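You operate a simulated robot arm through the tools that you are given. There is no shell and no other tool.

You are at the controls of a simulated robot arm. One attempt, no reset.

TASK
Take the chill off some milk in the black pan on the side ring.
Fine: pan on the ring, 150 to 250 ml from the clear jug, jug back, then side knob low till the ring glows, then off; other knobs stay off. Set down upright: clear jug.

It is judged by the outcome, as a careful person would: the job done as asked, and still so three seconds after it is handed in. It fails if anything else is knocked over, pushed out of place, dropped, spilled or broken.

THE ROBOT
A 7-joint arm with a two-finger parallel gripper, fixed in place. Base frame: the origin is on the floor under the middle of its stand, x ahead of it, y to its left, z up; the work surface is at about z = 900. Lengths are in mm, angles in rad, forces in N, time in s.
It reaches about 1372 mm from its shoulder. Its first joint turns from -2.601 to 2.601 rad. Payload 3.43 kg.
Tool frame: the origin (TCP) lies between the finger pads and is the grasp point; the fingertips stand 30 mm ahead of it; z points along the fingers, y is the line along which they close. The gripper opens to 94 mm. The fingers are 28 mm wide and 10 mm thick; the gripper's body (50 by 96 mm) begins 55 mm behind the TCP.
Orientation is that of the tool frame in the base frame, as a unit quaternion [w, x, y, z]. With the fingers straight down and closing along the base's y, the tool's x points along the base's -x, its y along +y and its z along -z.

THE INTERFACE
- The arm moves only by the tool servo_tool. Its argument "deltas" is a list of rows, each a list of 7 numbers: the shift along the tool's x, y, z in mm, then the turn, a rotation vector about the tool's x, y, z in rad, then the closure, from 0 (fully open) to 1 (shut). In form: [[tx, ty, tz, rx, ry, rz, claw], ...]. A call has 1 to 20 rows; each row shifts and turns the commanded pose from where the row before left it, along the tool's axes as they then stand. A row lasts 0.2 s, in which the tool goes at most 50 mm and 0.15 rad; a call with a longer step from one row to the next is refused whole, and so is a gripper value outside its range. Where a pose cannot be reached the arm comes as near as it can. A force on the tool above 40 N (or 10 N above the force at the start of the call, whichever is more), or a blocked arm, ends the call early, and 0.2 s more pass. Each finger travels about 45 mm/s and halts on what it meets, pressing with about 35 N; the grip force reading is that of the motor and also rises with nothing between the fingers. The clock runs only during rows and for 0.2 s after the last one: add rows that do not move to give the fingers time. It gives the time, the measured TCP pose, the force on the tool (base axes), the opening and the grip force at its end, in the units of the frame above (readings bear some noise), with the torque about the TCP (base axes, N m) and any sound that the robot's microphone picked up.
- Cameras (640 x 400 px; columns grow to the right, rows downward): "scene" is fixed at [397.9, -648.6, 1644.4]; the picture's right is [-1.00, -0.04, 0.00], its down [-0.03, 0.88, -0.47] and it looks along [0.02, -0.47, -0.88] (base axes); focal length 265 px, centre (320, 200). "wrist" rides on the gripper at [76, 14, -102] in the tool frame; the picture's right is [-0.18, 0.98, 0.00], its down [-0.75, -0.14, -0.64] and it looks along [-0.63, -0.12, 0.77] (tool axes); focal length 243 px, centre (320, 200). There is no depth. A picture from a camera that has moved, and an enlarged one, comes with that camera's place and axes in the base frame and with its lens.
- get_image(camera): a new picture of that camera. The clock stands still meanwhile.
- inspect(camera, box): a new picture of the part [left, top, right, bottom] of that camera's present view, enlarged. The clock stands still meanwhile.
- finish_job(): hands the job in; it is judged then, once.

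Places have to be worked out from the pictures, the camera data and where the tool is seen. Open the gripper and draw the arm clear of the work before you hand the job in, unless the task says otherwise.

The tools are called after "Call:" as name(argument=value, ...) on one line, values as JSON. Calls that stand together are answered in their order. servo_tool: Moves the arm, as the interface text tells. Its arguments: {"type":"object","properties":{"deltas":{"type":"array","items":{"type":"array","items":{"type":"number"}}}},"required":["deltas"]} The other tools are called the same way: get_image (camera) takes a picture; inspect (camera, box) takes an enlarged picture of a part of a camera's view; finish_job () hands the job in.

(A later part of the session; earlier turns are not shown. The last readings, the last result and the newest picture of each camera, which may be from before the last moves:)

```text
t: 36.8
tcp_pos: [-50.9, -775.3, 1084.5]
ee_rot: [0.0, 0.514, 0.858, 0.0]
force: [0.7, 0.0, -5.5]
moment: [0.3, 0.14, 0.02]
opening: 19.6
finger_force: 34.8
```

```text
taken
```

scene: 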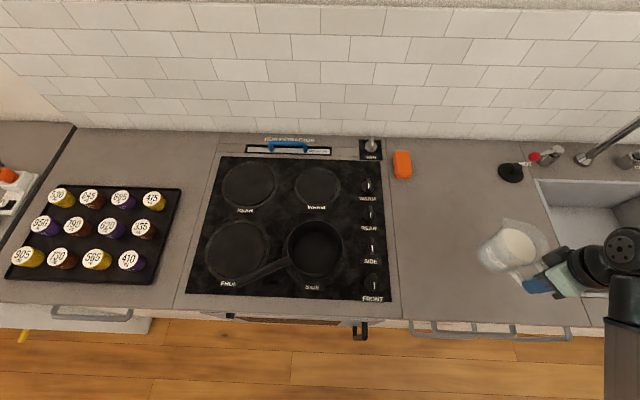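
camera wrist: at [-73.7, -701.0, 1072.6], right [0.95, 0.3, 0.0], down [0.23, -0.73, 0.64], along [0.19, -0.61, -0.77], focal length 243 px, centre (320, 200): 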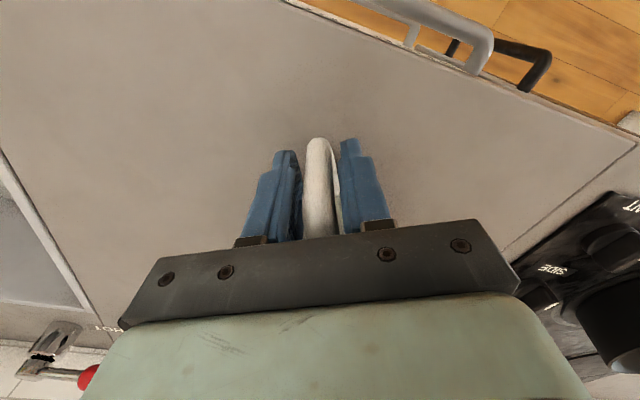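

The held weight reads about 5.4 N, so I'll use its drop to measure the pour (150–250 ml is about 1.5–2.5 N). I'll carry the jug upright toward the pan with gentle acceleration.

Call:
servo_tool(deltas=[[-3.47, 3.37, 0, 0, 0, 0, 1], [-6.94, 6.74, 0, 0, 0, 0, 1], [-10.4, 10.1, 0, 0, 0, 0, 1], [-13.9, 13.5, 0, 0, 0, 0, 1], [-17.4, 16.8, 0, 0, 0, 0, 1], [-20.8, 20.2, 0, 0, 0, 0, 1], [-20.8, 20.2, 0, 0, 0, 0, 1], [-20.8, 20.2, 0, 0, 0, 0, 1], [-20.8, 20.2, 0, 0, 0, 0, 1], [-20.8, 20.2, 0, 0, 0, 0, 1], [-17.4, 16.8, 0, 0, 0, 0, 1], [-17.4, 16.8, 0, 0, 0, 0, 1], [-13.9, 13.5, 0, 0, 0, 0, 1], [-10.4, 10.1, 0, 0, 0, 0, 1], [-6.94, 6.74, 0, 0, 0, 0, 1], [-3.47, 3.37, 0, 0, 0, 0, 1], [0, 0, 0, 0, 0, 0, 1], [0, 0, 0, 0, 0, 0, 1]])

Call:
servo_tool(deltas=[[0, 0, 0, 0, 0, -0.03, 1], [0, 0, 0, 0, 0, -0.06, 1], [0, 0, 0, 0, 0, -0.08, 1], [0, 0, 0, 0, 0, -0.09, 1], [0, 0, 0, 0, 0, -0.09, 1], [0, 0, 0, 0, 0, -0.09, 1], [0, 0, 0, 0, 0, -0.09, 1], [0, 0, 0, 0, 0, -0.09, 1], [0, 0, 0, 0, 0, -0.09, 1], [0, 0, 0, 0, 0, -0.09, 1], [0, 0, 0, 0, 0, -0.09, 1], [0, 0, 0, 0, 0, -0.08, 1], [0, 0, 0, 0, 0, -0.06, 1], [0, 0, 0, 0, 0, -0.04, 1], [0, 0, 0, 0, 0, -0.01, 1], [0, 0, 0, 0, 0, 0, 1], [0, 0, 0, 0, 0, 0, 1]])

Call:
get_image(camera="scene")

Call:
get_image(camera="wrist")

```text
t: 40.6
tcp_pos: [248.3, -872.8, 1083.5]
ee_rot: [0.0, 0.514, 0.858, 0.0]
force: [0.1, 0.4, -4.9]
moment: [0.32, 0.16, 0.01]
opening: 19.7
finger_force: 34.6
```

```text
t: 44.2
tcp_pos: [249.7, -872.2, 1083.3]
ee_rot: [0.001, 0.0, 1.0, 0.0]
force: [0.4, 0.6, -5.1]
moment: [-0.01, 0.36, 0.01]
opening: 19.8
finger_force: 34.6
```

```text
taken
```

scene: 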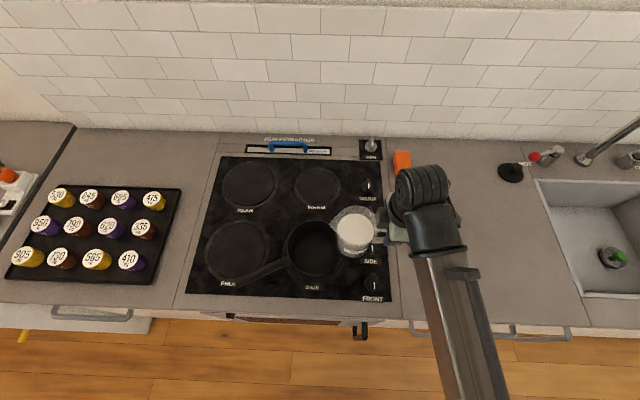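

```text
taken
camera wrist: at [172.6, -856.9, 1185.5], right [0.18, 0.98, 0.0], down [0.75, -0.14, 0.64], along [0.63, -0.12, -0.77], focal length 243 px, centre (320, 200)
```

wrist: 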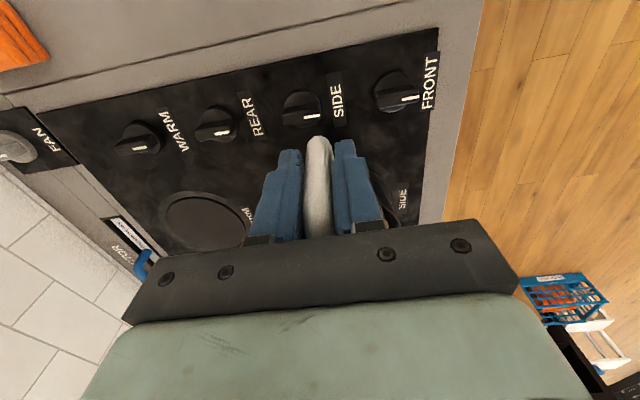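

Call:
inspect(camera="scene", box=[270, 190, 420, 300])

```text
3.64 times, centred on (345, 245) of scene
camera zoom: at [397.9, -648.6, 1644.4], right [-1.0, -0.04, 0.0], down [-0.03, 0.88, -0.47], along [0.02, -0.47, -0.88], focal length 965 px, centre (229, 36)
```

zoom: 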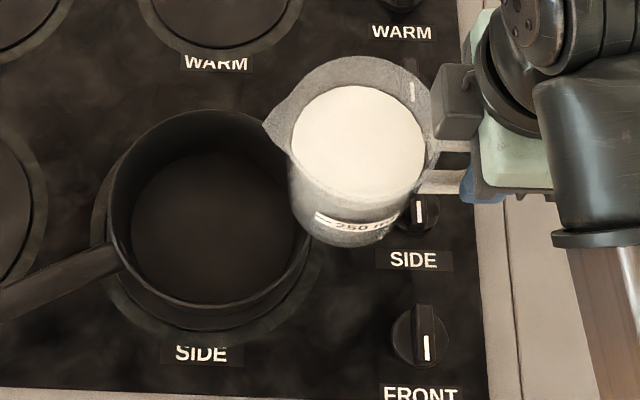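

The spout tip projects to about (388, -869) at z≈1127, facing +x over the pan's near half. I'll tilt the first 20° about the TCP, before any milk should flow, and check.

Call:
servo_tool(deltas=[[0, 0, 0, 0, 0.02, 0, 1], [0, 0, 0, 0, 0.03, 0, 1], [0, 0, 0, 0, 0.04, 0, 1], [0, 0, 0, 0, 0.04, 0, 1], [0, 0, 0, 0, 0.04, 0, 1], [0, 0, 0, 0, 0.04, 0, 1], [0, 0, 0, 0, 0.04, 0, 1], [0, 0, 0, 0, 0.04, 0, 1], [0, 0, 0, 0, 0.03, 0, 1], [0, 0, 0, 0, 0.02, 0, 1], [0, 0, 0, 0, 0.01, 0, 1], [0, 0, 0, 0, 0, 0, 1]])

Call:
inspect(camera="scene", box=[270, 190, 420, 300])

Call:
get_image(camera="scene")

```text
t: 46.8
tcp_pos: [249.0, -872.0, 1084.2]
ee_rot: [-0.175, -0.001, 0.985, 0.0]
force: [-0.1, 0.9, -6.0]
moment: [-0.02, 0.31, 0.01]
opening: 19.8
finger_force: 35.2
```

```text
3.64 times, centred on (345, 245) of scene
camera zoom: at [397.9, -648.6, 1644.4], right [-1.0, -0.04, 0.0], down [-0.03, 0.88, -0.47], along [0.02, -0.47, -0.88], focal length 965 px, centre (229, 36)
```

zoom: 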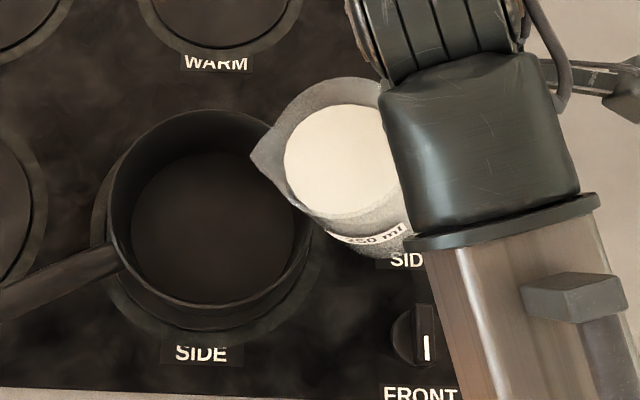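

```text
taken
```

scene: 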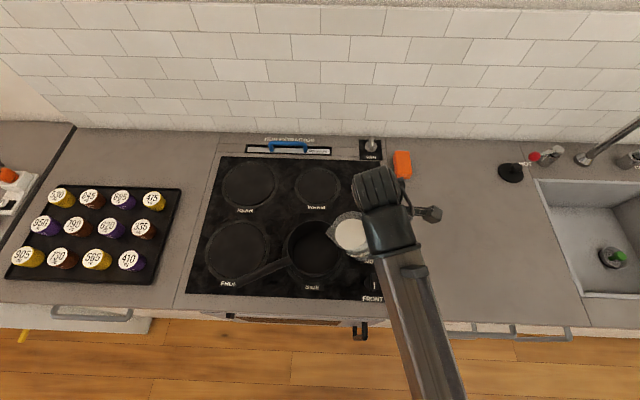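

The tilt tracks well at 20° and the spout is at about (393, -866, 1078). I'll go on to 30°, pivoting about the spout lip, then look for flow.

Call:
servo_tool(deltas=[[0.8, 0, -2.8, 0, 0.02, 0, 1], [1.46, 0, -4.87, 0, 0.035, 0, 1], [1.46, 0, -4.87, 0, 0.035, 0, 1], [1.46, 0, -4.87, 0, 0.035, 0, 1], [1.46, 0, -4.87, 0, 0.035, 0, 1], [0.6, 0, -1.8, 0, 0.013, 0, 1], [0, 0, 0, 0, 0, 0, 1], [0, 0, 0, 0, 0, 0, 1]])

Call:
inspect(camera="scene", box=[270, 190, 420, 300])

```text
t: 48.6
tcp_pos: [252.0, -870.5, 1108.5]
ee_rot: [-0.259, 0.0, 0.966, 0.0]
force: [0.3, 1.1, -5.3]
moment: [0.01, 0.26, 0.01]
opening: 19.6
finger_force: 35.2
```

```text
3.64 times, centred on (345, 245) of scene
camera zoom: at [397.9, -648.6, 1644.4], right [-1.0, -0.04, 0.0], down [-0.03, 0.88, -0.47], along [0.02, -0.47, -0.88], focal length 965 px, centre (229, 36)
```

zoom: 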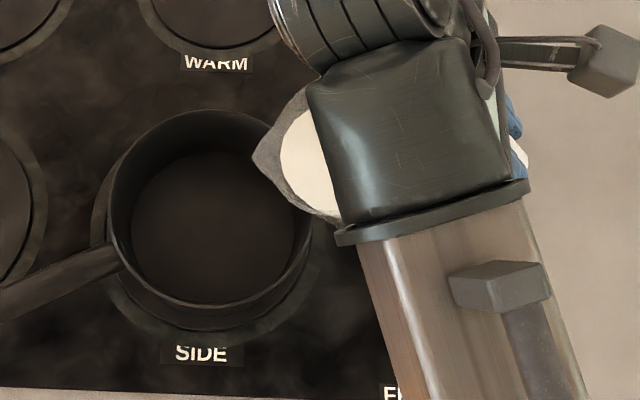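

No flow yet at 30°. I'll continue in small steps, lowering the lip slightly.

Call:
servo_tool(deltas=[[0.46, 0, -3.14, 0, 0.035, 0, 1], [0.46, 0, -3.14, 0, 0.035, 0, 1], [0.46, 0, -3.14, 0, 0.035, 0, 1], [0, 0, 0, 0, 0, 0, 1], [0, 0, 0, 0, 0, 0, 1]])

Call:
inspect(camera="scene", box=[270, 190, 420, 300])

```text
t: 49.8
tcp_pos: [255.0, -872.1, 1117.0]
ee_rot: [-0.309, 0.0, 0.951, -0.001]
force: [0.6, -0.3, -5.2]
moment: [0.03, 0.2, -0.02]
opening: 19.5
finger_force: 35.0
```

```text
3.64 times, centred on (345, 245) of scene
camera zoom: at [397.9, -648.6, 1644.4], right [-1.0, -0.04, 0.0], down [-0.03, 0.88, -0.47], along [0.02, -0.47, -0.88], focal length 965 px, centre (229, 36)
```

zoom: 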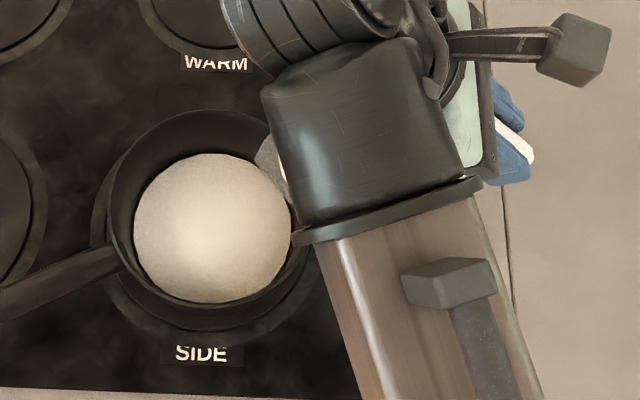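

Milk is now in the pan at 36°. I'll hold the tilt and read the weight a few times.

Call:
servo_tool(deltas=[[0, 0, 0, 0, 0, 0, 1], [0, 0, 0, 0, 0, 0, 1]])

Call:
servo_tool(deltas=[[0, 0, 0, 0, 0, 0, 1]])

Call:
servo_tool(deltas=[[0, 0, 0, 0, 0, 0, 1]])

Call:
servo_tool(deltas=[[0, 0, 0, 0, 0, 0, 1]])

Call:
inspect(camera="scene", box=[270, 190, 420, 300])

```text
t: 50.4
tcp_pos: [254.4, -871.7, 1117.4]
ee_rot: [-0.309, -0.001, 0.951, -0.002]
force: [-1.0, -0.3, -4.7]
moment: [0.01, 0.23, 0.01]
opening: 19.7
finger_force: 35.3
```

```text
t: 50.8
tcp_pos: [254.6, -871.2, 1117.0]
ee_rot: [-0.309, -0.001, 0.951, -0.002]
force: [0.1, -0.9, -6.5]
moment: [0.0, 0.2, 0.02]
opening: 19.6
finger_force: 34.8
```

```text
t: 51.2
tcp_pos: [253.8, -871.8, 1118.0]
ee_rot: [-0.309, 0.0, 0.951, -0.001]
force: [-0.2, -0.5, -5.3]
moment: [0.01, 0.24, 0.01]
opening: 19.8
finger_force: 34.9
```

```text
t: 51.6
tcp_pos: [254.2, -870.6, 1117.5]
ee_rot: [-0.308, 0.0, 0.951, -0.001]
force: [-0.4, -0.9, -5.0]
moment: [0.04, 0.24, 0.03]
opening: 19.6
finger_force: 35.3
```

```text
3.64 times, centred on (345, 245) of scene
camera zoom: at [397.9, -648.6, 1644.4], right [-1.0, -0.04, 0.0], down [-0.03, 0.88, -0.47], along [0.02, -0.47, -0.88], focal length 965 px, centre (229, 36)
```

zoom: 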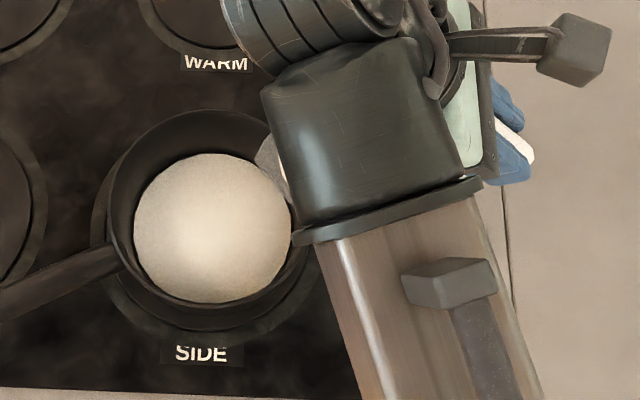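

The weight has barely changed and only a thin layer covers the pan, which suggests about 15 ml out. A cylinder model (418 ml start, 250 ml mark 55 mm up) predicts about 58–59° for 200 ml. I'll continue slowly to 50°.

Call:
servo_tool(deltas=[[0.1, 0, -3.4, 0, 0.035, 0, 1], [0.1, 0, -3.4, 0, 0.035, 0, 1], [0.1, 0, -3.4, 0, 0.035, 0, 1], [0, 0, 0, 0, 0, 0, 1], [0.1, 0, -3.4, 0, 0.035, 0, 1], [0.1, 0, -3.4, 0, 0.035, 0, 1], [0, 0, 0, 0, 0, 0, 1], [0.1, 0, -3.4, 0, 0.035, 0, 1], [0.1, 0, -3.4, 0, 0.035, 0, 1], [0, 0, 0, 0, 0, 0, 1], [0, 0, 0, 0, 0, 0, 1]])

Call:
inspect(camera="scene", box=[270, 190, 420, 300])

Call:
get_image(camera="wrist")

```text
t: 54.0
tcp_pos: [252.1, -885.2, 1114.6]
ee_rot: [-0.423, -0.003, 0.906, -0.006]
force: [1.0, 0.2, -4.2]
moment: [0.02, 0.14, 0.01]
opening: 19.4
finger_force: 35.3
out of reach, approached as far as the arm can: row 2, 3, 5, 6, 8, 9
```

```text
3.64 times, centred on (345, 245) of scene
camera zoom: at [397.9, -648.6, 1644.4], right [-1.0, -0.04, 0.0], down [-0.03, 0.88, -0.47], along [0.02, -0.47, -0.88], focal length 965 px, centre (229, 36)
```

zoom: 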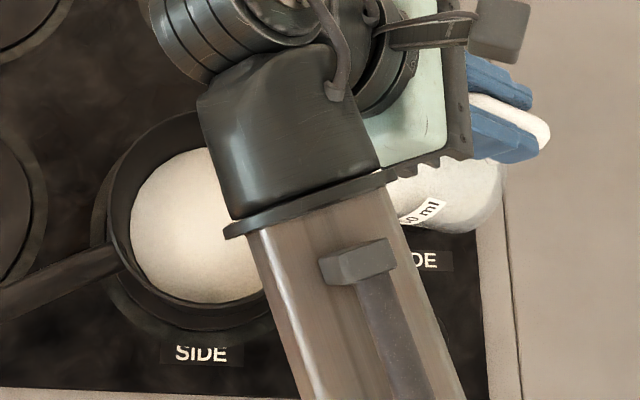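

```text
taken
camera wrist: at [281.1, -869.2, 1238.7], right [0.11, 0.98, -0.15], down [0.98, -0.13, -0.16], along [-0.18, -0.13, -0.98], focal length 243 px, centre (320, 200)
```

wrist: 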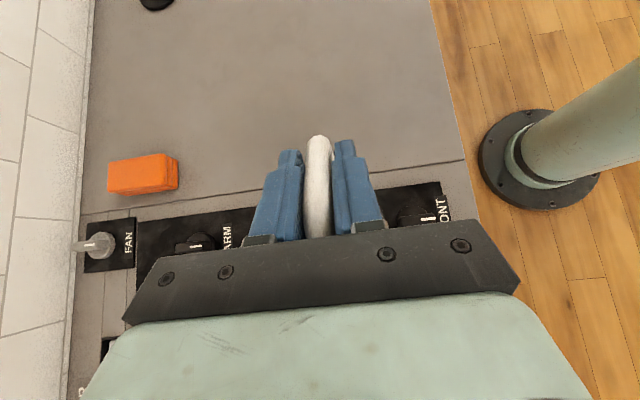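

The arm hit a wrist limit: it reached 50° but the lip sagged toward the near rim. I'll tilt back now, the way I came, and then pour from another side that bends the wrist less.

Call:
servo_tool(deltas=[[-0.27, 0, 3.36, 0, -0.035, 0, 1], [-0.27, 0, 3.36, 0, -0.035, 0, 1], [-0.27, 0, 3.36, 0, -0.035, 0, 1], [-0.27, 0, 3.36, 0, -0.035, 0, 1], [-0.27, 0, 3.36, 0, -0.035, 0, 1], [-0.27, 0, 3.36, 0, -0.035, 0, 1], [-0.27, 0, 3.36, 0, -0.035, 0, 1], [0, 0, 0, 0, 0, 0, 1]])

Call:
inspect(camera="scene", box=[270, 190, 420, 300])

```text
t: 55.8
tcp_pos: [236.6, -884.3, 1096.0]
ee_rot: [-0.309, 0.0, 0.951, 0.0]
force: [0.0, -0.9, -4.2]
moment: [-0.05, 0.21, 0.02]
opening: 19.8
finger_force: 34.7
```

```text
3.64 times, centred on (345, 245) of scene
camera zoom: at [397.9, -648.6, 1644.4], right [-1.0, -0.04, 0.0], down [-0.03, 0.88, -0.47], along [0.02, -0.47, -0.88], focal length 965 px, centre (229, 36)
```

zoom: 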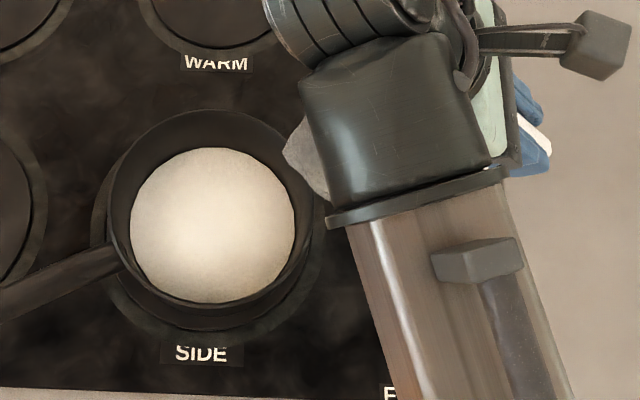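

The arm now sits at 36° with the lip still over the pan, and the milk disc has grown. I'll bring the jug upright.

Call:
servo_tool(deltas=[[0, 0, -2, 0, -0.03, 0, 1], [0, 0, 0, 0, -0.05, 0, 1], [0, 0, 0, 0, -0.06, 0, 1], [0, 0, 0, 0, -0.06, 0, 1], [0, 0, 0, 0, -0.06, 0, 1], [0, 0, 0, 0, -0.06, 0, 1], [0, 0, 0, 0, -0.06, 0, 1], [0, 0, 0, 0, -0.06, 0, 1], [0, 0, 0, 0, -0.06, 0, 1], [0, 0, 0, 0, -0.05, 0, 1], [0, 0, 0, 0, -0.04, 0, 1], [0, 0, 0, 0, -0.028, 0, 1], [0, 0, 0, 0, -0.01, 0, 1], [0, 0, 0, 0, 0, 0, 1], [0, 0, 0, 0, 0, 0, 1]])

Call:
servo_tool(deltas=[[0, 0, 0, 0, 0, 0, 1]])

Call:
servo_tool(deltas=[[0, 0, 0, 0, 0, 0, 1]])

Call:
servo_tool(deltas=[[0, 0, 0, 0, 0, 0, 1]])

Call:
servo_tool(deltas=[[0, 0, 0, 0, 0, 0, 1]])

Call:
get_image(camera="scene")

Call:
inspect(camera="scene", box=[270, 190, 420, 300])

```text
t: 59.0
tcp_pos: [238.3, -885.1, 1097.7]
ee_rot: [-0.001, 0.0, 1.0, 0.0]
force: [-0.2, -0.2, -5.0]
moment: [-0.03, 0.3, 0.0]
opening: 19.5
finger_force: 35.0
```

```text
t: 59.4
tcp_pos: [239.2, -886.5, 1098.1]
ee_rot: [-0.001, 0.0, 1.0, 0.0]
force: [-0.6, 0.5, -4.0]
moment: [-0.02, 0.32, -0.01]
opening: 19.3
finger_force: 35.0
```

```text
t: 59.8
tcp_pos: [238.1, -884.5, 1097.1]
ee_rot: [0.0, 0.0, 1.0, -0.001]
force: [0.1, 0.0, -4.2]
moment: [-0.02, 0.34, 0.01]
opening: 19.7
finger_force: 35.7
```

```text
t: 60.2
tcp_pos: [238.9, -885.2, 1097.7]
ee_rot: [0.0, 0.001, 1.0, 0.001]
force: [0.2, 0.8, -3.9]
moment: [-0.04, 0.3, -0.01]
opening: 19.7
finger_force: 35.2
```

```text
t: 60.6
tcp_pos: [238.7, -885.4, 1096.3]
ee_rot: [0.0, 0.0, 1.0, 0.0]
force: [0.7, 0.1, -4.4]
moment: [-0.03, 0.28, 0.04]
opening: 19.6
finger_force: 35.1
```

```text
taken
```

scene: 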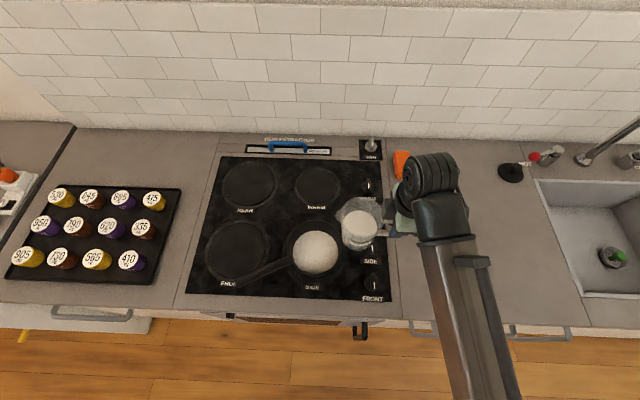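

```text
3.64 times, centred on (345, 245) of scene
camera zoom: at [397.9, -648.6, 1644.4], right [-1.0, -0.04, 0.0], down [-0.03, 0.88, -0.47], along [0.02, -0.47, -0.88], focal length 965 px, centre (229, 36)
```

zoom: 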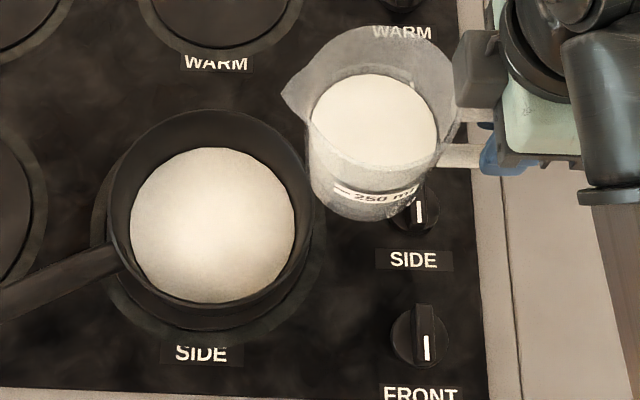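

The weight is now about 4.3 N and the level in the jug has fallen about 21 mm, so about 100 ml is out and another 100 ml is needed. I'll move behind the pan and turn the spout to face about 60° (partly toward the robot), which bends the wrist less.

Call:
servo_tool(deltas=[[-3.48, -4.92, 0, 0, 0, 0, 1], [-6.96, -9.84, 0, 0, 0, 0, 1], [-10.4, -14.8, 0, 0, 0, 0, 1], [-13.9, -19.7, 0, 0, 0, 0, 1], [-13.9, -19.7, 0, 0, 0, 0, 1], [-13.9, -19.7, 0, 0, 0, 0, 1], [-13.9, -19.7, 0, 0, 0, 0, 1], [-10.4, -14.8, 0, 0, 0, 0, 1], [-6.96, -9.84, 0, 0, 0, 0, 1], [-3.48, -4.92, 0, 0, 0, 0, 1], [0, 0, 0, 0, 0, 0, 1]])

Call:
servo_tool(deltas=[[0, 0, 0, 0, 0, -0.03, 1], [0, 0, 0, 0, 0, -0.06, 1], [0, 0, 0, 0, 0, -0.08, 1], [0, 0, 0, 0, 0, -0.09, 1], [0, 0, 0, 0, 0, -0.09, 1], [0, 0, 0, 0, 0, -0.09, 1], [0, 0, 0, 0, 0, -0.09, 1], [0, 0, 0, 0, 0, -0.09, 1], [0, 0, 0, 0, 0, -0.09, 1], [0, 0, 0, 0, 0, -0.09, 1], [0, 0, 0, 0, 0, -0.09, 1], [0, 0, 0, 0, 0, -0.07, 1], [0, 0, 0, 0, 0, -0.05, 1], [0, 0, 0, 0, 0, -0.027, 1], [0, 0, 0, 0, 0, 0, 1], [0, 0, 0, 0, 0, 0, 1]])

Call:
get_image(camera="scene")

Call:
inspect(camera="scene", box=[250, 170, 400, 280])

```text
t: 63.0
tcp_pos: [335.3, -1021.9, 1096.3]
ee_rot: [0.0, 0.0, 1.0, 0.0]
force: [0.2, -0.2, -4.3]
moment: [0.02, 0.29, 0.0]
opening: 19.8
finger_force: 34.6
```

```text
t: 66.4
tcp_pos: [335.3, -1021.9, 1096.6]
ee_rot: [0.0, -0.496, 0.868, 0.0]
force: [0.3, 0.5, -4.5]
moment: [-0.24, 0.12, 0.04]
opening: 19.6
finger_force: 35.1
```

```text
taken
```

scene: 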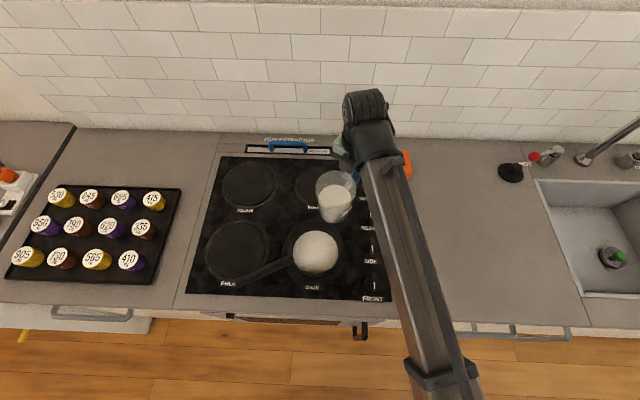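

```text
3.64 times, centred on (325, 225) of scene
camera zoom: at [397.9, -648.6, 1644.4], right [-1.0, -0.04, 0.0], down [-0.03, 0.88, -0.47], along [0.02, -0.47, -0.88], focal length 965 px, centre (302, 109)
```

zoom: 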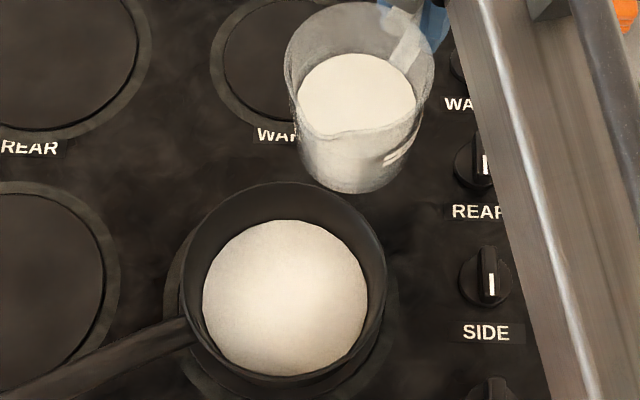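

Spout now faces 60° over the pan's rear half and there is a clear view. I'll tilt the first 25° about the TCP, checking reach.

Call:
servo_tool(deltas=[[0, 0, 0, 0, 0.02, 0, 1], [0, 0, 0, 0, 0.04, 0, 1], [0, 0, 0, 0, 0.05, 0, 1], [0, 0, 0, 0, 0.05, 0, 1], [0, 0, 0, 0, 0.05, 0, 1], [0, 0, 0, 0, 0.05, 0, 1], [0, 0, 0, 0, 0.05, 0, 1], [0, 0, 0, 0, 0.05, 0, 1], [0, 0, 0, 0, 0.04, 0, 1], [0, 0, 0, 0, 0.025, 0, 1], [0, 0, 0, 0, 0.011, 0, 1], [0, 0, 0, 0, 0, 0, 1]])

Call:
inspect(camera="scene", box=[250, 170, 400, 280])

```text
t: 69.0
tcp_pos: [336.6, -1022.8, 1097.4]
ee_rot: [-0.188, -0.484, 0.848, -0.106]
force: [-0.1, 0.6, -4.7]
moment: [-0.18, 0.09, 0.01]
opening: 19.9
finger_force: 34.7
```

```text
3.64 times, centred on (325, 225) of scene
camera zoom: at [397.9, -648.6, 1644.4], right [-1.0, -0.04, 0.0], down [-0.03, 0.88, -0.47], along [0.02, -0.47, -0.88], focal length 965 px, centre (302, 109)
```

zoom: 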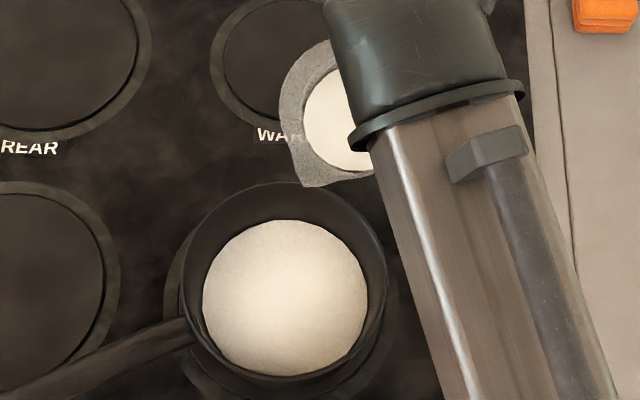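

The lip is about 30 mm behind the pan's centre and there are no reach warnings. I'll continue to 45° pivoting about the lip, still below the flow angle.

Call:
servo_tool(deltas=[[0.3, 0, -4.5, 0, 0.05, 0, 1], [0.3, 0, -4.5, 0, 0.05, 0, 1], [0.3, 0, -4.5, 0, 0.05, 0, 1], [0.3, 0, -4.5, 0, 0.05, 0, 1], [0.3, 0, -4.5, 0, 0.05, 0, 1], [0.3, 0, -4.5, 0, 0.05, 0, 1], [0.3, 0, -4.5, 0, 0.04, 0, 1], [0, 0, 0, 0, 0, 0, 1]])

Call:
inspect(camera="scene", box=[250, 170, 400, 280])

Call:
get_image(camera="wrist")

```text
t: 70.8
tcp_pos: [345.5, -1009.8, 1125.0]
ee_rot: [-0.328, -0.459, 0.804, -0.187]
force: [0.4, 0.3, -3.8]
moment: [-0.1, 0.11, -0.02]
opening: 19.6
finger_force: 35.0
```

```text
3.64 times, centred on (325, 225) of scene
camera zoom: at [397.9, -648.6, 1644.4], right [-1.0, -0.04, 0.0], down [-0.03, 0.88, -0.47], along [0.02, -0.47, -0.88], focal length 965 px, centre (302, 109)
```

zoom: 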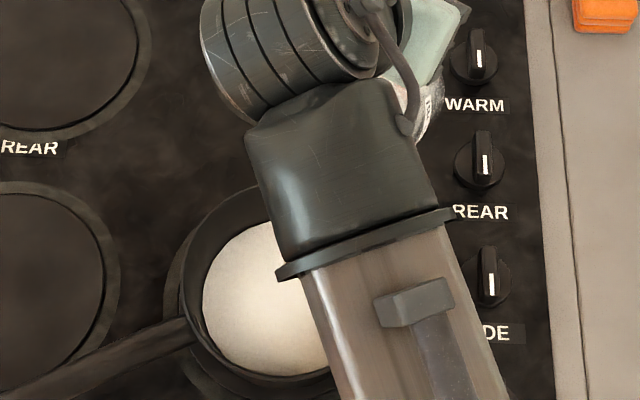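

```text
taken
camera wrist: at [339.9, -986.9, 1251.0], right [-0.78, 0.61, -0.13], down [0.62, 0.78, -0.07], along [0.06, -0.13, -0.99], focal length 243 px, centre (320, 200)
```

wrist: 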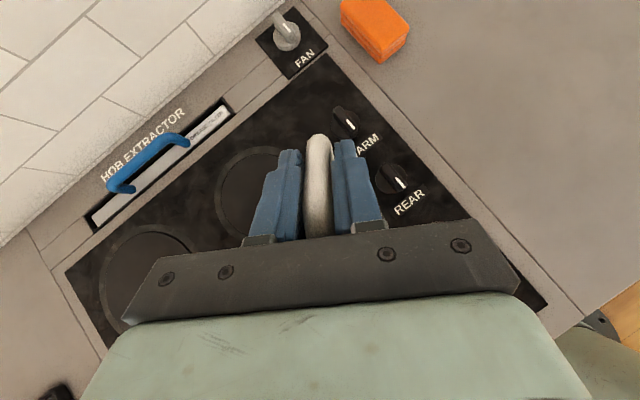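

At 44° everything is on track with no reach warnings. I'll go on to about 56° in small steps with pauses so the flow settles.

Call:
servo_tool(deltas=[[-0.4, 0, -4.3, 0, 0.045, 0, 1], [-0.4, 0, -4.3, 0, 0.045, 0, 1], [0, 0, 0, 0, 0, 0, 1], [-0.4, 0, -4.3, 0, 0.045, 0, 1], [0, 0, 0, 0, 0, 0, 1], [1.4, 0, -4.8, 0, 0.035, 0, 1], [0, 0, 0, 0, 0, 0, 1], [1.4, 0, -4.8, 0, 0.033, 0, 1], [0, 0, 0, 0, 0, 0, 1], [0, 0, 0, 0, 0, 0, 1]])

Call:
inspect(camera="scene", box=[250, 170, 400, 280])

```text
t: 73.0
tcp_pos: [351.2, -996.2, 1140.1]
ee_rot: [-0.409, -0.437, 0.767, -0.233]
force: [0.5, -0.6, -3.1]
moment: [-0.04, 0.03, -0.01]
opening: 19.9
finger_force: 34.9
```

```text
3.64 times, centred on (325, 225) of scene
camera zoom: at [397.9, -648.6, 1644.4], right [-1.0, -0.04, 0.0], down [-0.03, 0.88, -0.47], along [0.02, -0.47, -0.88], focal length 965 px, centre (302, 109)
```

zoom: 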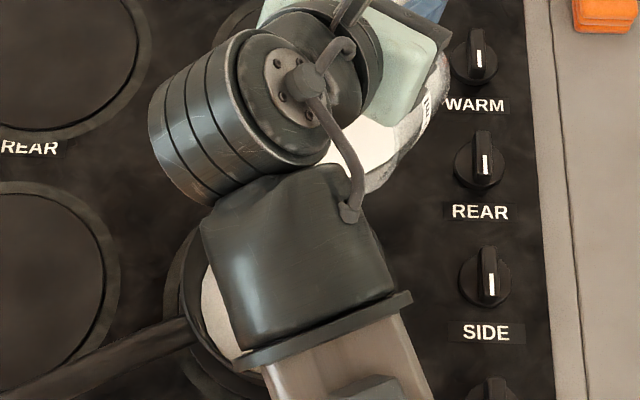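

At 56.2° the load reads lower. I'll take several readings to average.

Call:
servo_tool(deltas=[[0, 0, 0, 0, 0, 0, 1]])

Call:
servo_tool(deltas=[[0, 0, 0, 0, 0, 0, 1]])

Call:
servo_tool(deltas=[[0, 0, 0, 0, 0, 0, 1]])

Call:
servo_tool(deltas=[[0, 0, 0, 0, 0, 0, 1]])

Call:
servo_tool(deltas=[[0, 0, 0, 0, 0, 0, 1]])

Call:
servo_tool(deltas=[[0, 0, 0, 0, 0, 0, 1]])

```text
t: 73.4
tcp_pos: [351.5, -996.4, 1141.4]
ee_rot: [-0.408, -0.438, 0.767, -0.233]
force: [0.5, 0.0, -3.5]
moment: [-0.04, 0.05, 0.0]
opening: 19.5
finger_force: 35.2
```

```text
t: 73.8
tcp_pos: [351.8, -995.2, 1140.0]
ee_rot: [-0.408, -0.438, 0.767, -0.232]
force: [-0.6, 0.1, -3.0]
moment: [-0.08, 0.04, -0.01]
opening: 19.7
finger_force: 35.1
```

```text
t: 74.2
tcp_pos: [351.7, -995.9, 1140.2]
ee_rot: [-0.407, -0.438, 0.767, -0.232]
force: [-0.1, -0.2, -2.3]
moment: [-0.06, 0.02, -0.01]
opening: 19.4
finger_force: 35.0
```

```text
t: 74.6
tcp_pos: [351.6, -995.6, 1141.0]
ee_rot: [-0.408, -0.438, 0.767, -0.232]
force: [0.0, 0.4, -2.7]
moment: [-0.07, 0.02, 0.02]
opening: 19.3
finger_force: 35.1
```

```text
t: 75.0
tcp_pos: [352.1, -995.6, 1140.7]
ee_rot: [-0.408, -0.438, 0.767, -0.232]
force: [-0.4, 0.3, -3.8]
moment: [-0.08, 0.03, -0.01]
opening: 19.4
finger_force: 34.9
```

```text
t: 75.4
tcp_pos: [350.9, -995.6, 1141.2]
ee_rot: [-0.408, -0.438, 0.767, -0.232]
force: [0.5, -0.4, -3.2]
moment: [-0.1, 0.05, -0.03]
opening: 19.6
finger_force: 34.6
```

The average is about -3.1 N against -5.3 N at the start, so roughly 200 ml is out. I'll bring the jug upright now and verify the level.

Call:
servo_tool(deltas=[[-2.3, 0, 6.2, 0, -0.045, 0, 1], [-2.3, 0, 6.2, 0, -0.045, 0, 1], [-2.3, 0, 6.2, 0, -0.045, 0, 1], [-2.3, 0, 6.2, 0, -0.045, 0, 1], [-0.5, 0, 2, 0, -0.05, 0, 1], [0, 0, 0, 0, -0.06, 0, 1], [0, 0, 0, 0, -0.06, 0, 1], [0, 0, 0, 0, -0.06, 0, 1], [0, 0, 0, 0, -0.06, 0, 1], [0, 0, 0, 0, -0.06, 0, 1], [0, 0, 0, 0, -0.06, 0, 1], [0, 0, 0, 0, -0.06, 0, 1], [0, 0, 0, 0, -0.06, 0, 1], [0, 0, 0, 0, -0.06, 0, 1], [0, 0, 0, 0, -0.06, 0, 1], [0, 0, 0, 0, -0.06, 0, 1], [0, 0, 0, 0, -0.05, 0, 1], [0, 0, 0, 0, -0.04, 0, 1], [0, 0, 0, 0, 0, 0, 1], [0, 0, 0, 0, 0, 0, 1]])

Call:
inspect(camera="scene", box=[250, 170, 400, 280])

```text
t: 79.6
tcp_pos: [344.1, -1009.0, 1117.1]
ee_rot: [0.0, -0.496, 0.868, 0.0]
force: [0.3, -0.2, -4.3]
moment: [-0.23, 0.1, 0.0]
opening: 19.6
finger_force: 35.1
```

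```text
3.64 times, centred on (325, 225) of scene
camera zoom: at [397.9, -648.6, 1644.4], right [-1.0, -0.04, 0.0], down [-0.03, 0.88, -0.47], along [0.02, -0.47, -0.88], focal length 965 px, centre (302, 109)
```

zoom: 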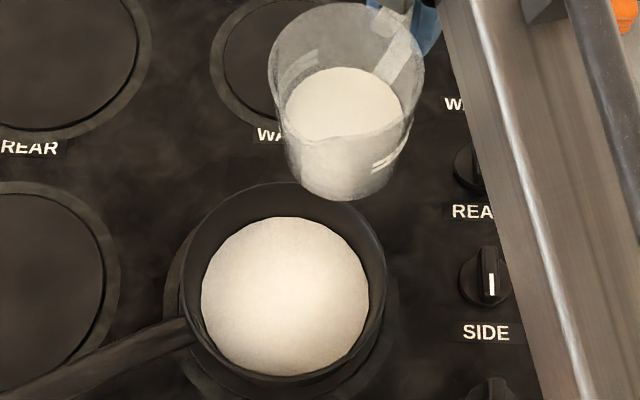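

The jug is upright. The level suggests a total near 155–160 ml, less than the tilted weight suggested. I'll take more readings and a sharper look at the level.

Call:
servo_tool(deltas=[[0, 0, 0, 0, 0, 0, 1]])

Call:
servo_tool(deltas=[[0, 0, 0, 0, 0, 0, 1]])

Call:
servo_tool(deltas=[[0, 0, 0, 0, 0, 0, 1]])

Call:
servo_tool(deltas=[[0, 0, 0, 0, 0, 0, 1]])

Call:
servo_tool(deltas=[[0, 0, 0, 0, 0, 0, 1]])

Call:
servo_tool(deltas=[[0, 0, 0, 0, 0, 0, 1]])

Call:
servo_tool(deltas=[[0, 0, 0, 0, 0, 0, 1]])

Call:
inspect(camera="scene", box=[310, 165, 370, 230])

Call:
inspect(camera="scene", box=[280, 210, 360, 280])

```text
t: 80.0
tcp_pos: [343.7, -1009.8, 1116.0]
ee_rot: [0.002, -0.497, 0.868, 0.001]
force: [-0.4, -0.5, -3.7]
moment: [-0.2, 0.11, 0.02]
opening: 19.6
finger_force: 35.0
```

```text
t: 80.4
tcp_pos: [343.8, -1009.2, 1117.2]
ee_rot: [0.001, -0.496, 0.868, 0.0]
force: [-1.2, 0.2, -3.8]
moment: [-0.22, 0.14, 0.0]
opening: 19.4
finger_force: 34.7
```

```text
t: 80.8
tcp_pos: [343.6, -1009.1, 1116.5]
ee_rot: [0.001, -0.496, 0.868, 0.0]
force: [-0.9, -0.7, -4.2]
moment: [-0.23, 0.12, 0.01]
opening: 19.4
finger_force: 35.3
```

```text
t: 81.2
tcp_pos: [342.8, -1007.9, 1116.2]
ee_rot: [0.0, -0.496, 0.868, 0.001]
force: [0.4, 0.3, -3.3]
moment: [-0.22, 0.14, -0.01]
opening: 20.1
finger_force: 34.7
```

```text
t: 81.6
tcp_pos: [344.7, -1009.6, 1116.7]
ee_rot: [0.0, -0.496, 0.868, 0.0]
force: [-0.2, 0.3, -4.2]
moment: [-0.22, 0.16, -0.03]
opening: 19.8
finger_force: 34.8
```

```text
t: 82.0
tcp_pos: [344.0, -1009.2, 1115.7]
ee_rot: [0.001, -0.496, 0.868, 0.001]
force: [-0.4, -0.5, -3.5]
moment: [-0.19, 0.09, -0.01]
opening: 19.5
finger_force: 35.2
```

```text
t: 82.4
tcp_pos: [343.3, -1009.4, 1116.6]
ee_rot: [0.001, -0.496, 0.868, 0.0]
force: [-0.2, -0.2, -3.0]
moment: [-0.2, 0.11, 0.01]
opening: 19.7
finger_force: 35.4
```

```text
6.15 times, centred on (340, 198) of scene
camera zoom: at [397.9, -648.6, 1644.4], right [-1.0, -0.04, 0.0], down [-0.03, 0.88, -0.47], along [0.02, -0.47, -0.88], focal length 1633 px, centre (197, 215)
```

zoom: 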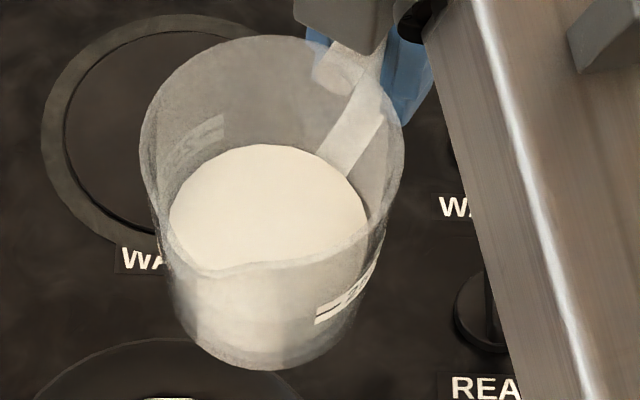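

```text
5.71 times, centred on (320, 245) of scene
camera zoom: at [397.9, -648.6, 1644.4], right [-1.0, -0.04, 0.0], down [-0.03, 0.88, -0.47], along [0.02, -0.47, -0.88], focal length 1517 px, centre (320, -57)
```

zoom: 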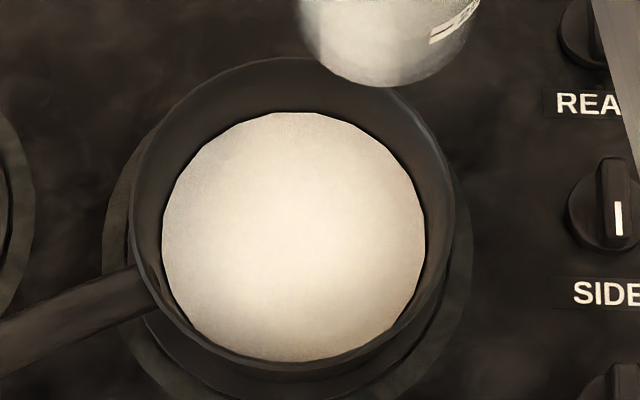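

The readings (average 3.75 N, moment 0.246 Nm) and the level all put the total near 150–155 ml, right at the lower edge. I'll pour a little more with the same motion, to about 60°, for roughly 200 ml.

Call:
servo_tool(deltas=[[4, 0, 5, 0, 0.02, 0, 1], [6, -0.2, 8, 0, 0.04, 0, 1], [5.4, -0.2, 7, 0, 0.05, 0, 1], [0, 0, 0, 0, 0.05, 0, 1], [0, 0, 0, 0, 0.05, 0, 1], [0, 0, 0, 0, 0.05, 0, 1], [0, 0, 0, 0, 0.05, 0, 1], [0, 0, 0, 0, 0.05, 0, 1], [0, 0, 0, 0, 0.04, 0, 1], [0, 0, 0, 0, 0.025, 0, 1], [0, 0, 0, 0, 0.011, 0, 1], [0.3, 0, -4.5, 0, 0.05, 0, 1], [0.3, 0, -4.5, 0, 0.05, 0, 1], [0.3, 0, -4.5, 0, 0.05, 0, 1], [0.3, 0, -4.5, 0, 0.05, 0, 1], [0.3, 0, -4.5, 0, 0.05, 0, 1], [0.3, 0, -4.5, 0, 0.05, 0, 1], [0.3, 0, -4.5, 0, 0.04, 0, 1], [0, 0, 0, 0, 0, 0, 1]])

```text
t: 86.4
tcp_pos: [344.2, -1010.0, 1123.4]
ee_rot: [-0.327, -0.459, 0.805, -0.186]
force: [1.1, -0.3, -3.1]
moment: [-0.12, 0.07, -0.01]
opening: 19.6
finger_force: 35.1
```

It's at the same pose as before at 44°. I'll continue to about 60° in small steps.

Call:
servo_tool(deltas=[[-0.4, 0, -4.3, 0, 0.045, 0, 1], [-0.4, 0, -4.3, 0, 0.045, 0, 1], [-0.4, 0, -4.3, 0, 0.045, 0, 1], [1.4, 0, -4.8, 0, 0.035, 0, 1], [1.4, 0, -4.8, 0, 0.033, 0, 1], [0, 0, 0, 0, 0, 0, 1], [1.4, 0, -4.8, 0, 0.033, 0, 1], [0, 0, 0, 0, 0, 0, 1], [1.4, 0, -4.8, 0, 0.033, 0, 1], [0, 0, 0, 0, 0, 0, 1], [0, 0, 0, 0, 0, 0, 1], [0, 0, 0, 0, 0, 0, 1]])

Call:
servo_tool(deltas=[[0, 0, 0, 0, 0, 0, 1], [0, 0, 0, 0, 0, 0, 1]])

Call:
get_image(camera="scene")

```text
t: 89.0
tcp_pos: [355.7, -988.6, 1146.9]
ee_rot: [-0.432, -0.43, 0.753, -0.247]
force: [-0.3, 0.7, -2.9]
moment: [-0.03, 0.02, -0.01]
opening: 19.6
finger_force: 34.9
```

```text
t: 89.6
tcp_pos: [357.0, -988.5, 1146.1]
ee_rot: [-0.432, -0.43, 0.753, -0.247]
force: [0.4, 0.0, -4.0]
moment: [-0.04, 0.06, 0.02]
opening: 19.4
finger_force: 35.0
```

```text
taken
```

scene: 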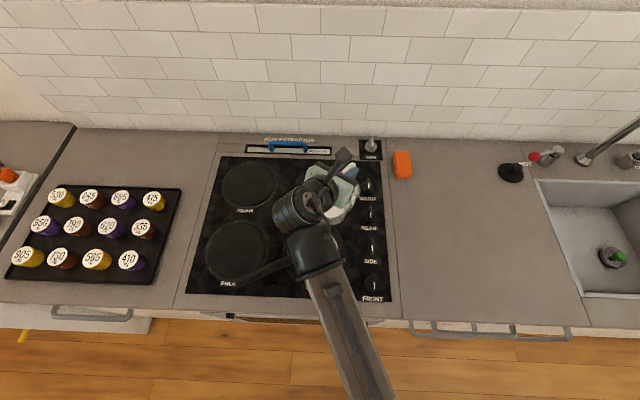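

Tilt is at 59.7°. I'll bring the jug upright again and measure.

Call:
servo_tool(deltas=[[-2.3, 0, 6.2, 0, -0.045, 0, 1], [-2.3, 0, 6.2, 0, -0.045, 0, 1], [-2.3, 0, 6.2, 0, -0.045, 0, 1], [-2.3, 0, 6.2, 0, -0.045, 0, 1], [-2.3, 0, 6.2, 0, -0.045, 0, 1], [0, 0, 0, 0, -0.06, 0, 1], [0, 0, 0, 0, -0.065, 0, 1], [0, 0, 0, 0, -0.065, 0, 1], [0, 0, 0, 0, -0.065, 0, 1], [0, 0, 0, 0, -0.065, 0, 1], [0, 0, 0, 0, -0.065, 0, 1], [0, 0, 0, 0, -0.065, 0, 1], [0, 0, 0, 0, -0.065, 0, 1], [0, 0, 0, 0, -0.065, 0, 1], [0, 0, 0, 0, -0.065, 0, 1], [0, 0, 0, 0, -0.065, 0, 1], [0, 0, 0, 0, -0.05, 0, 1], [0, 0, 0, 0, -0.04, 0, 1], [0, 0, 0, 0, -0.02, 0, 1], [0, 0, 0, 0, 0, 0, 1]])

Call:
servo_tool(deltas=[[0, 0, 0, 0, 0, 0, 1]])

Call:
servo_tool(deltas=[[0, 0, 0, 0, 0, 0, 1]])

Call:
servo_tool(deltas=[[0, 0, 0, 0, 0, 0, 1]])

Call:
servo_tool(deltas=[[0, 0, 0, 0, 0, 0, 1]])

Call:
servo_tool(deltas=[[0, 0, 0, 0, 0, 0, 1]])

Call:
servo_tool(deltas=[[0, 0, 0, 0, 0, 0, 1]])

Call:
inspect(camera="scene", box=[310, 165, 370, 230])

Call:
inspect(camera="scene", box=[280, 210, 360, 280])

```text
t: 93.8
tcp_pos: [345.7, -1006.6, 1121.1]
ee_rot: [0.002, -0.496, 0.868, 0.001]
force: [-0.4, 0.8, -1.9]
moment: [-0.18, 0.12, 0.02]
opening: 19.5
finger_force: 35.0
```

```text
t: 94.2
tcp_pos: [346.6, -1005.5, 1120.9]
ee_rot: [0.001, -0.496, 0.868, 0.001]
force: [-0.4, -0.2, -2.7]
moment: [-0.2, 0.1, 0.0]
opening: 19.6
finger_force: 35.3
```

```text
t: 94.6
tcp_pos: [346.0, -1006.9, 1121.7]
ee_rot: [0.001, -0.496, 0.868, 0.001]
force: [-0.9, 0.3, -3.9]
moment: [-0.2, 0.08, 0.02]
opening: 19.8
finger_force: 35.2
```

```text
t: 95.0
tcp_pos: [347.0, -1007.2, 1120.9]
ee_rot: [0.001, -0.496, 0.868, 0.0]
force: [-0.4, -0.3, -2.9]
moment: [-0.19, 0.1, 0.0]
opening: 19.8
finger_force: 34.8
```

```text
t: 95.4
tcp_pos: [347.2, -1006.9, 1121.7]
ee_rot: [0.001, -0.496, 0.868, 0.0]
force: [-0.2, -0.3, -2.7]
moment: [-0.18, 0.08, 0.01]
opening: 19.6
finger_force: 34.9
```

```text
t: 95.8
tcp_pos: [346.7, -1006.3, 1121.9]
ee_rot: [0.001, -0.497, 0.868, 0.0]
force: [0.1, -0.6, -3.2]
moment: [-0.16, 0.11, 0.0]
opening: 19.8
finger_force: 35.3
```

```text
t: 96.2
tcp_pos: [346.8, -1007.1, 1121.9]
ee_rot: [0.001, -0.496, 0.868, 0.0]
force: [-0.2, 0.1, -2.8]
moment: [-0.21, 0.11, 0.03]
opening: 19.7
finger_force: 34.8
```

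```text
6.15 times, centred on (340, 198) of scene
camera zoom: at [397.9, -648.6, 1644.4], right [-1.0, -0.04, 0.0], down [-0.03, 0.88, -0.47], along [0.02, -0.47, -0.88], focal length 1633 px, centre (197, 215)
```

zoom: 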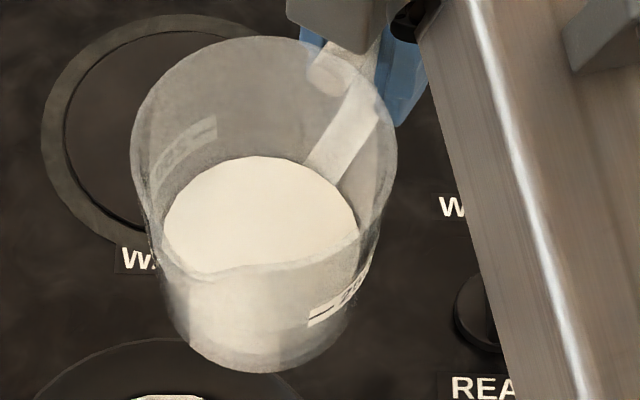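

```text
5.71 times, centred on (320, 245) of scene
camera zoom: at [397.9, -648.6, 1644.4], right [-1.0, -0.04, 0.0], down [-0.03, 0.88, -0.47], along [0.02, -0.47, -0.88], focal length 1517 px, centre (320, -57)
```

zoom: 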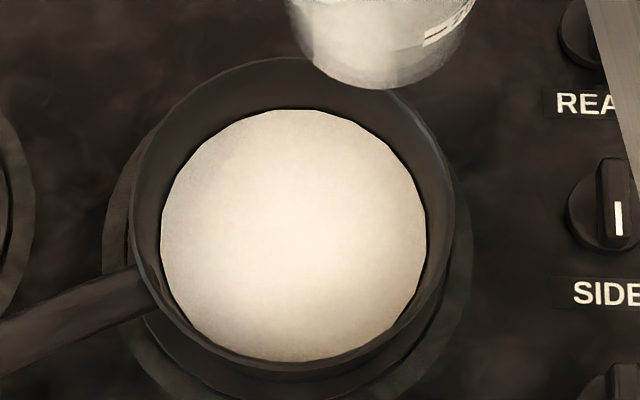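

The pan's milk disc, the weight (average about 3.0 N) and the moment all point to roughly 190–220 ml poured, inside the window. I'll carry the jug back upright, turning it back first.

Call:
servo_tool(deltas=[[0, 0, 0, 0, 0, 0.03, 1], [0, 0, 0, 0, 0, 0.06, 1], [0, 0, 0, 0, 0, 0.08, 1], [0, 0, 0, 0, 0, 0.09, 1], [0, 0, 0, 0, 0, 0.09, 1], [0, 0, 0, 0, 0, 0.09, 1], [0, 0, 0, 0, 0, 0.09, 1], [0, 0, 0, 0, 0, 0.09, 1], [0, 0, 0, 0, 0, 0.09, 1], [0, 0, 0, 0, 0, 0.09, 1], [0, 0, 0, 0, 0, 0.09, 1], [0, 0, 0, 0, 0, 0.07, 1], [0, 0, 0, 0, 0, 0.05, 1], [0, 0, 0, 0, 0, 0.028, 1], [0, 0, 0, 0, 0, 0, 1]])

Call:
servo_tool(deltas=[[5.1, 2.96, 0, 0, 0, 0, 1], [10.2, 5.9, 0, 0, 0, 0, 1], [15.3, 8.9, 0, 0, 0, 0, 1], [20.4, 11.8, 0, 0, 0, 0, 1], [25.4, 14.8, 0, 0, 0, 0, 1], [30.5, 17.8, 0, 0, 0, 0, 1], [30.5, 17.8, 0, 0, 0, 0, 1], [30.5, 17.8, 0, 0, 0, 0, 1], [30.5, 17.8, 0, 0, 0, 0, 1], [30.5, 17.8, 0, 0, 0, 0, 1], [30.5, 17.8, 0, 0, 0, 0, 1], [30.5, 17.8, 0, 0, 0, 0, 1], [30.5, 17.8, 0, 0, 0, 0, 1], [25.4, 14.8, 0, 0, 0, 0, 1], [20.4, 11.8, 0, 0, 0, 0, 1], [15.3, 8.9, 0, 0, 0, 0, 1], [10.2, 5.9, 0, 0, 0, 0, 1], [5.1, 2.96, 0, 0, 0, 0, 1], [0, 0, 0, 0, 0, 0, 1]])

Call:
get_image(camera="scene")

```text
t: 99.4
tcp_pos: [345.9, -1006.3, 1119.8]
ee_rot: [0.0, 0.0, 1.0, 0.001]
force: [-0.5, 0.5, -3.3]
moment: [0.01, 0.25, -0.01]
opening: 19.4
finger_force: 35.0
```

```text
t: 103.4
tcp_pos: [-49.7, -775.6, 1120.3]
ee_rot: [0.0, 0.0, 1.0, 0.0]
force: [0.6, 0.0, -3.1]
moment: [0.01, 0.22, -0.02]
opening: 19.6
finger_force: 35.5
```

```text
taken
```

scene: 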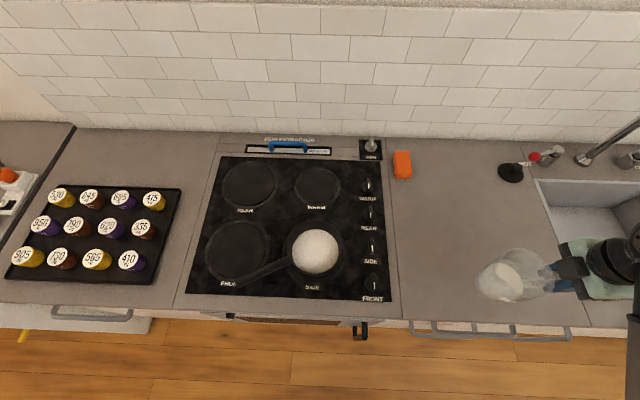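

It's back over the original spot with no spills visible. Now I'll turn to the original heading.

Call:
servo_tool(deltas=[[0, 0, 0, 0, 0, 0.03, 1], [0, 0, 0, 0, 0, 0.06, 1], [0, 0, 0, 0, 0, 0.08, 1], [0, 0, 0, 0, 0, 0.09, 1], [0, 0, 0, 0, 0, 0.09, 1], [0, 0, 0, 0, 0, 0.09, 1], [0, 0, 0, 0, 0, 0.09, 1], [0, 0, 0, 0, 0, 0.09, 1], [0, 0, 0, 0, 0, 0.09, 1], [0, 0, 0, 0, 0, 0.09, 1], [0, 0, 0, 0, 0, 0.09, 1], [0, 0, 0, 0, 0, 0.09, 1], [0, 0, 0, 0, 0, 0.06, 1], [0, 0, 0, 0, 0, 0.03, 1], [0, 0, 0, 0, 0, 0.01, 1], [0, 0, 0, 0, 0, 0, 1]])

Call:
inspect(camera="scene", box=[440, 220, 560, 310])

```text
t: 106.8
tcp_pos: [-50.3, -774.8, 1120.4]
ee_rot: [0.001, 0.515, 0.857, 0.002]
force: [0.2, -0.2, -3.0]
moment: [0.19, 0.1, 0.0]
opening: 19.6
finger_force: 34.8
```

```text
4.44 times, centred on (500, 265) of scene
camera zoom: at [397.9, -648.6, 1644.4], right [-1.0, -0.04, 0.0], down [-0.03, 0.88, -0.47], along [0.02, -0.47, -0.88], focal length 1180 px, centre (-480, -89)
```

zoom: 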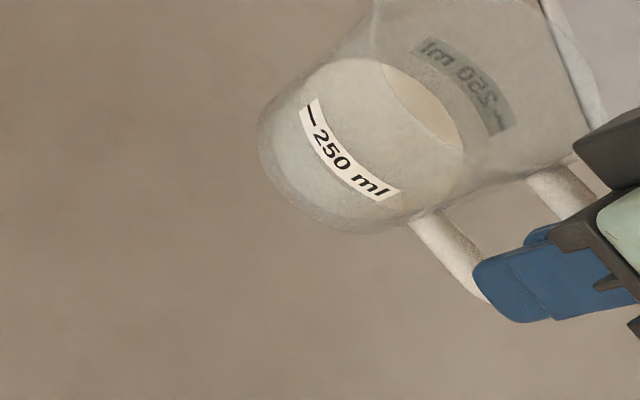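

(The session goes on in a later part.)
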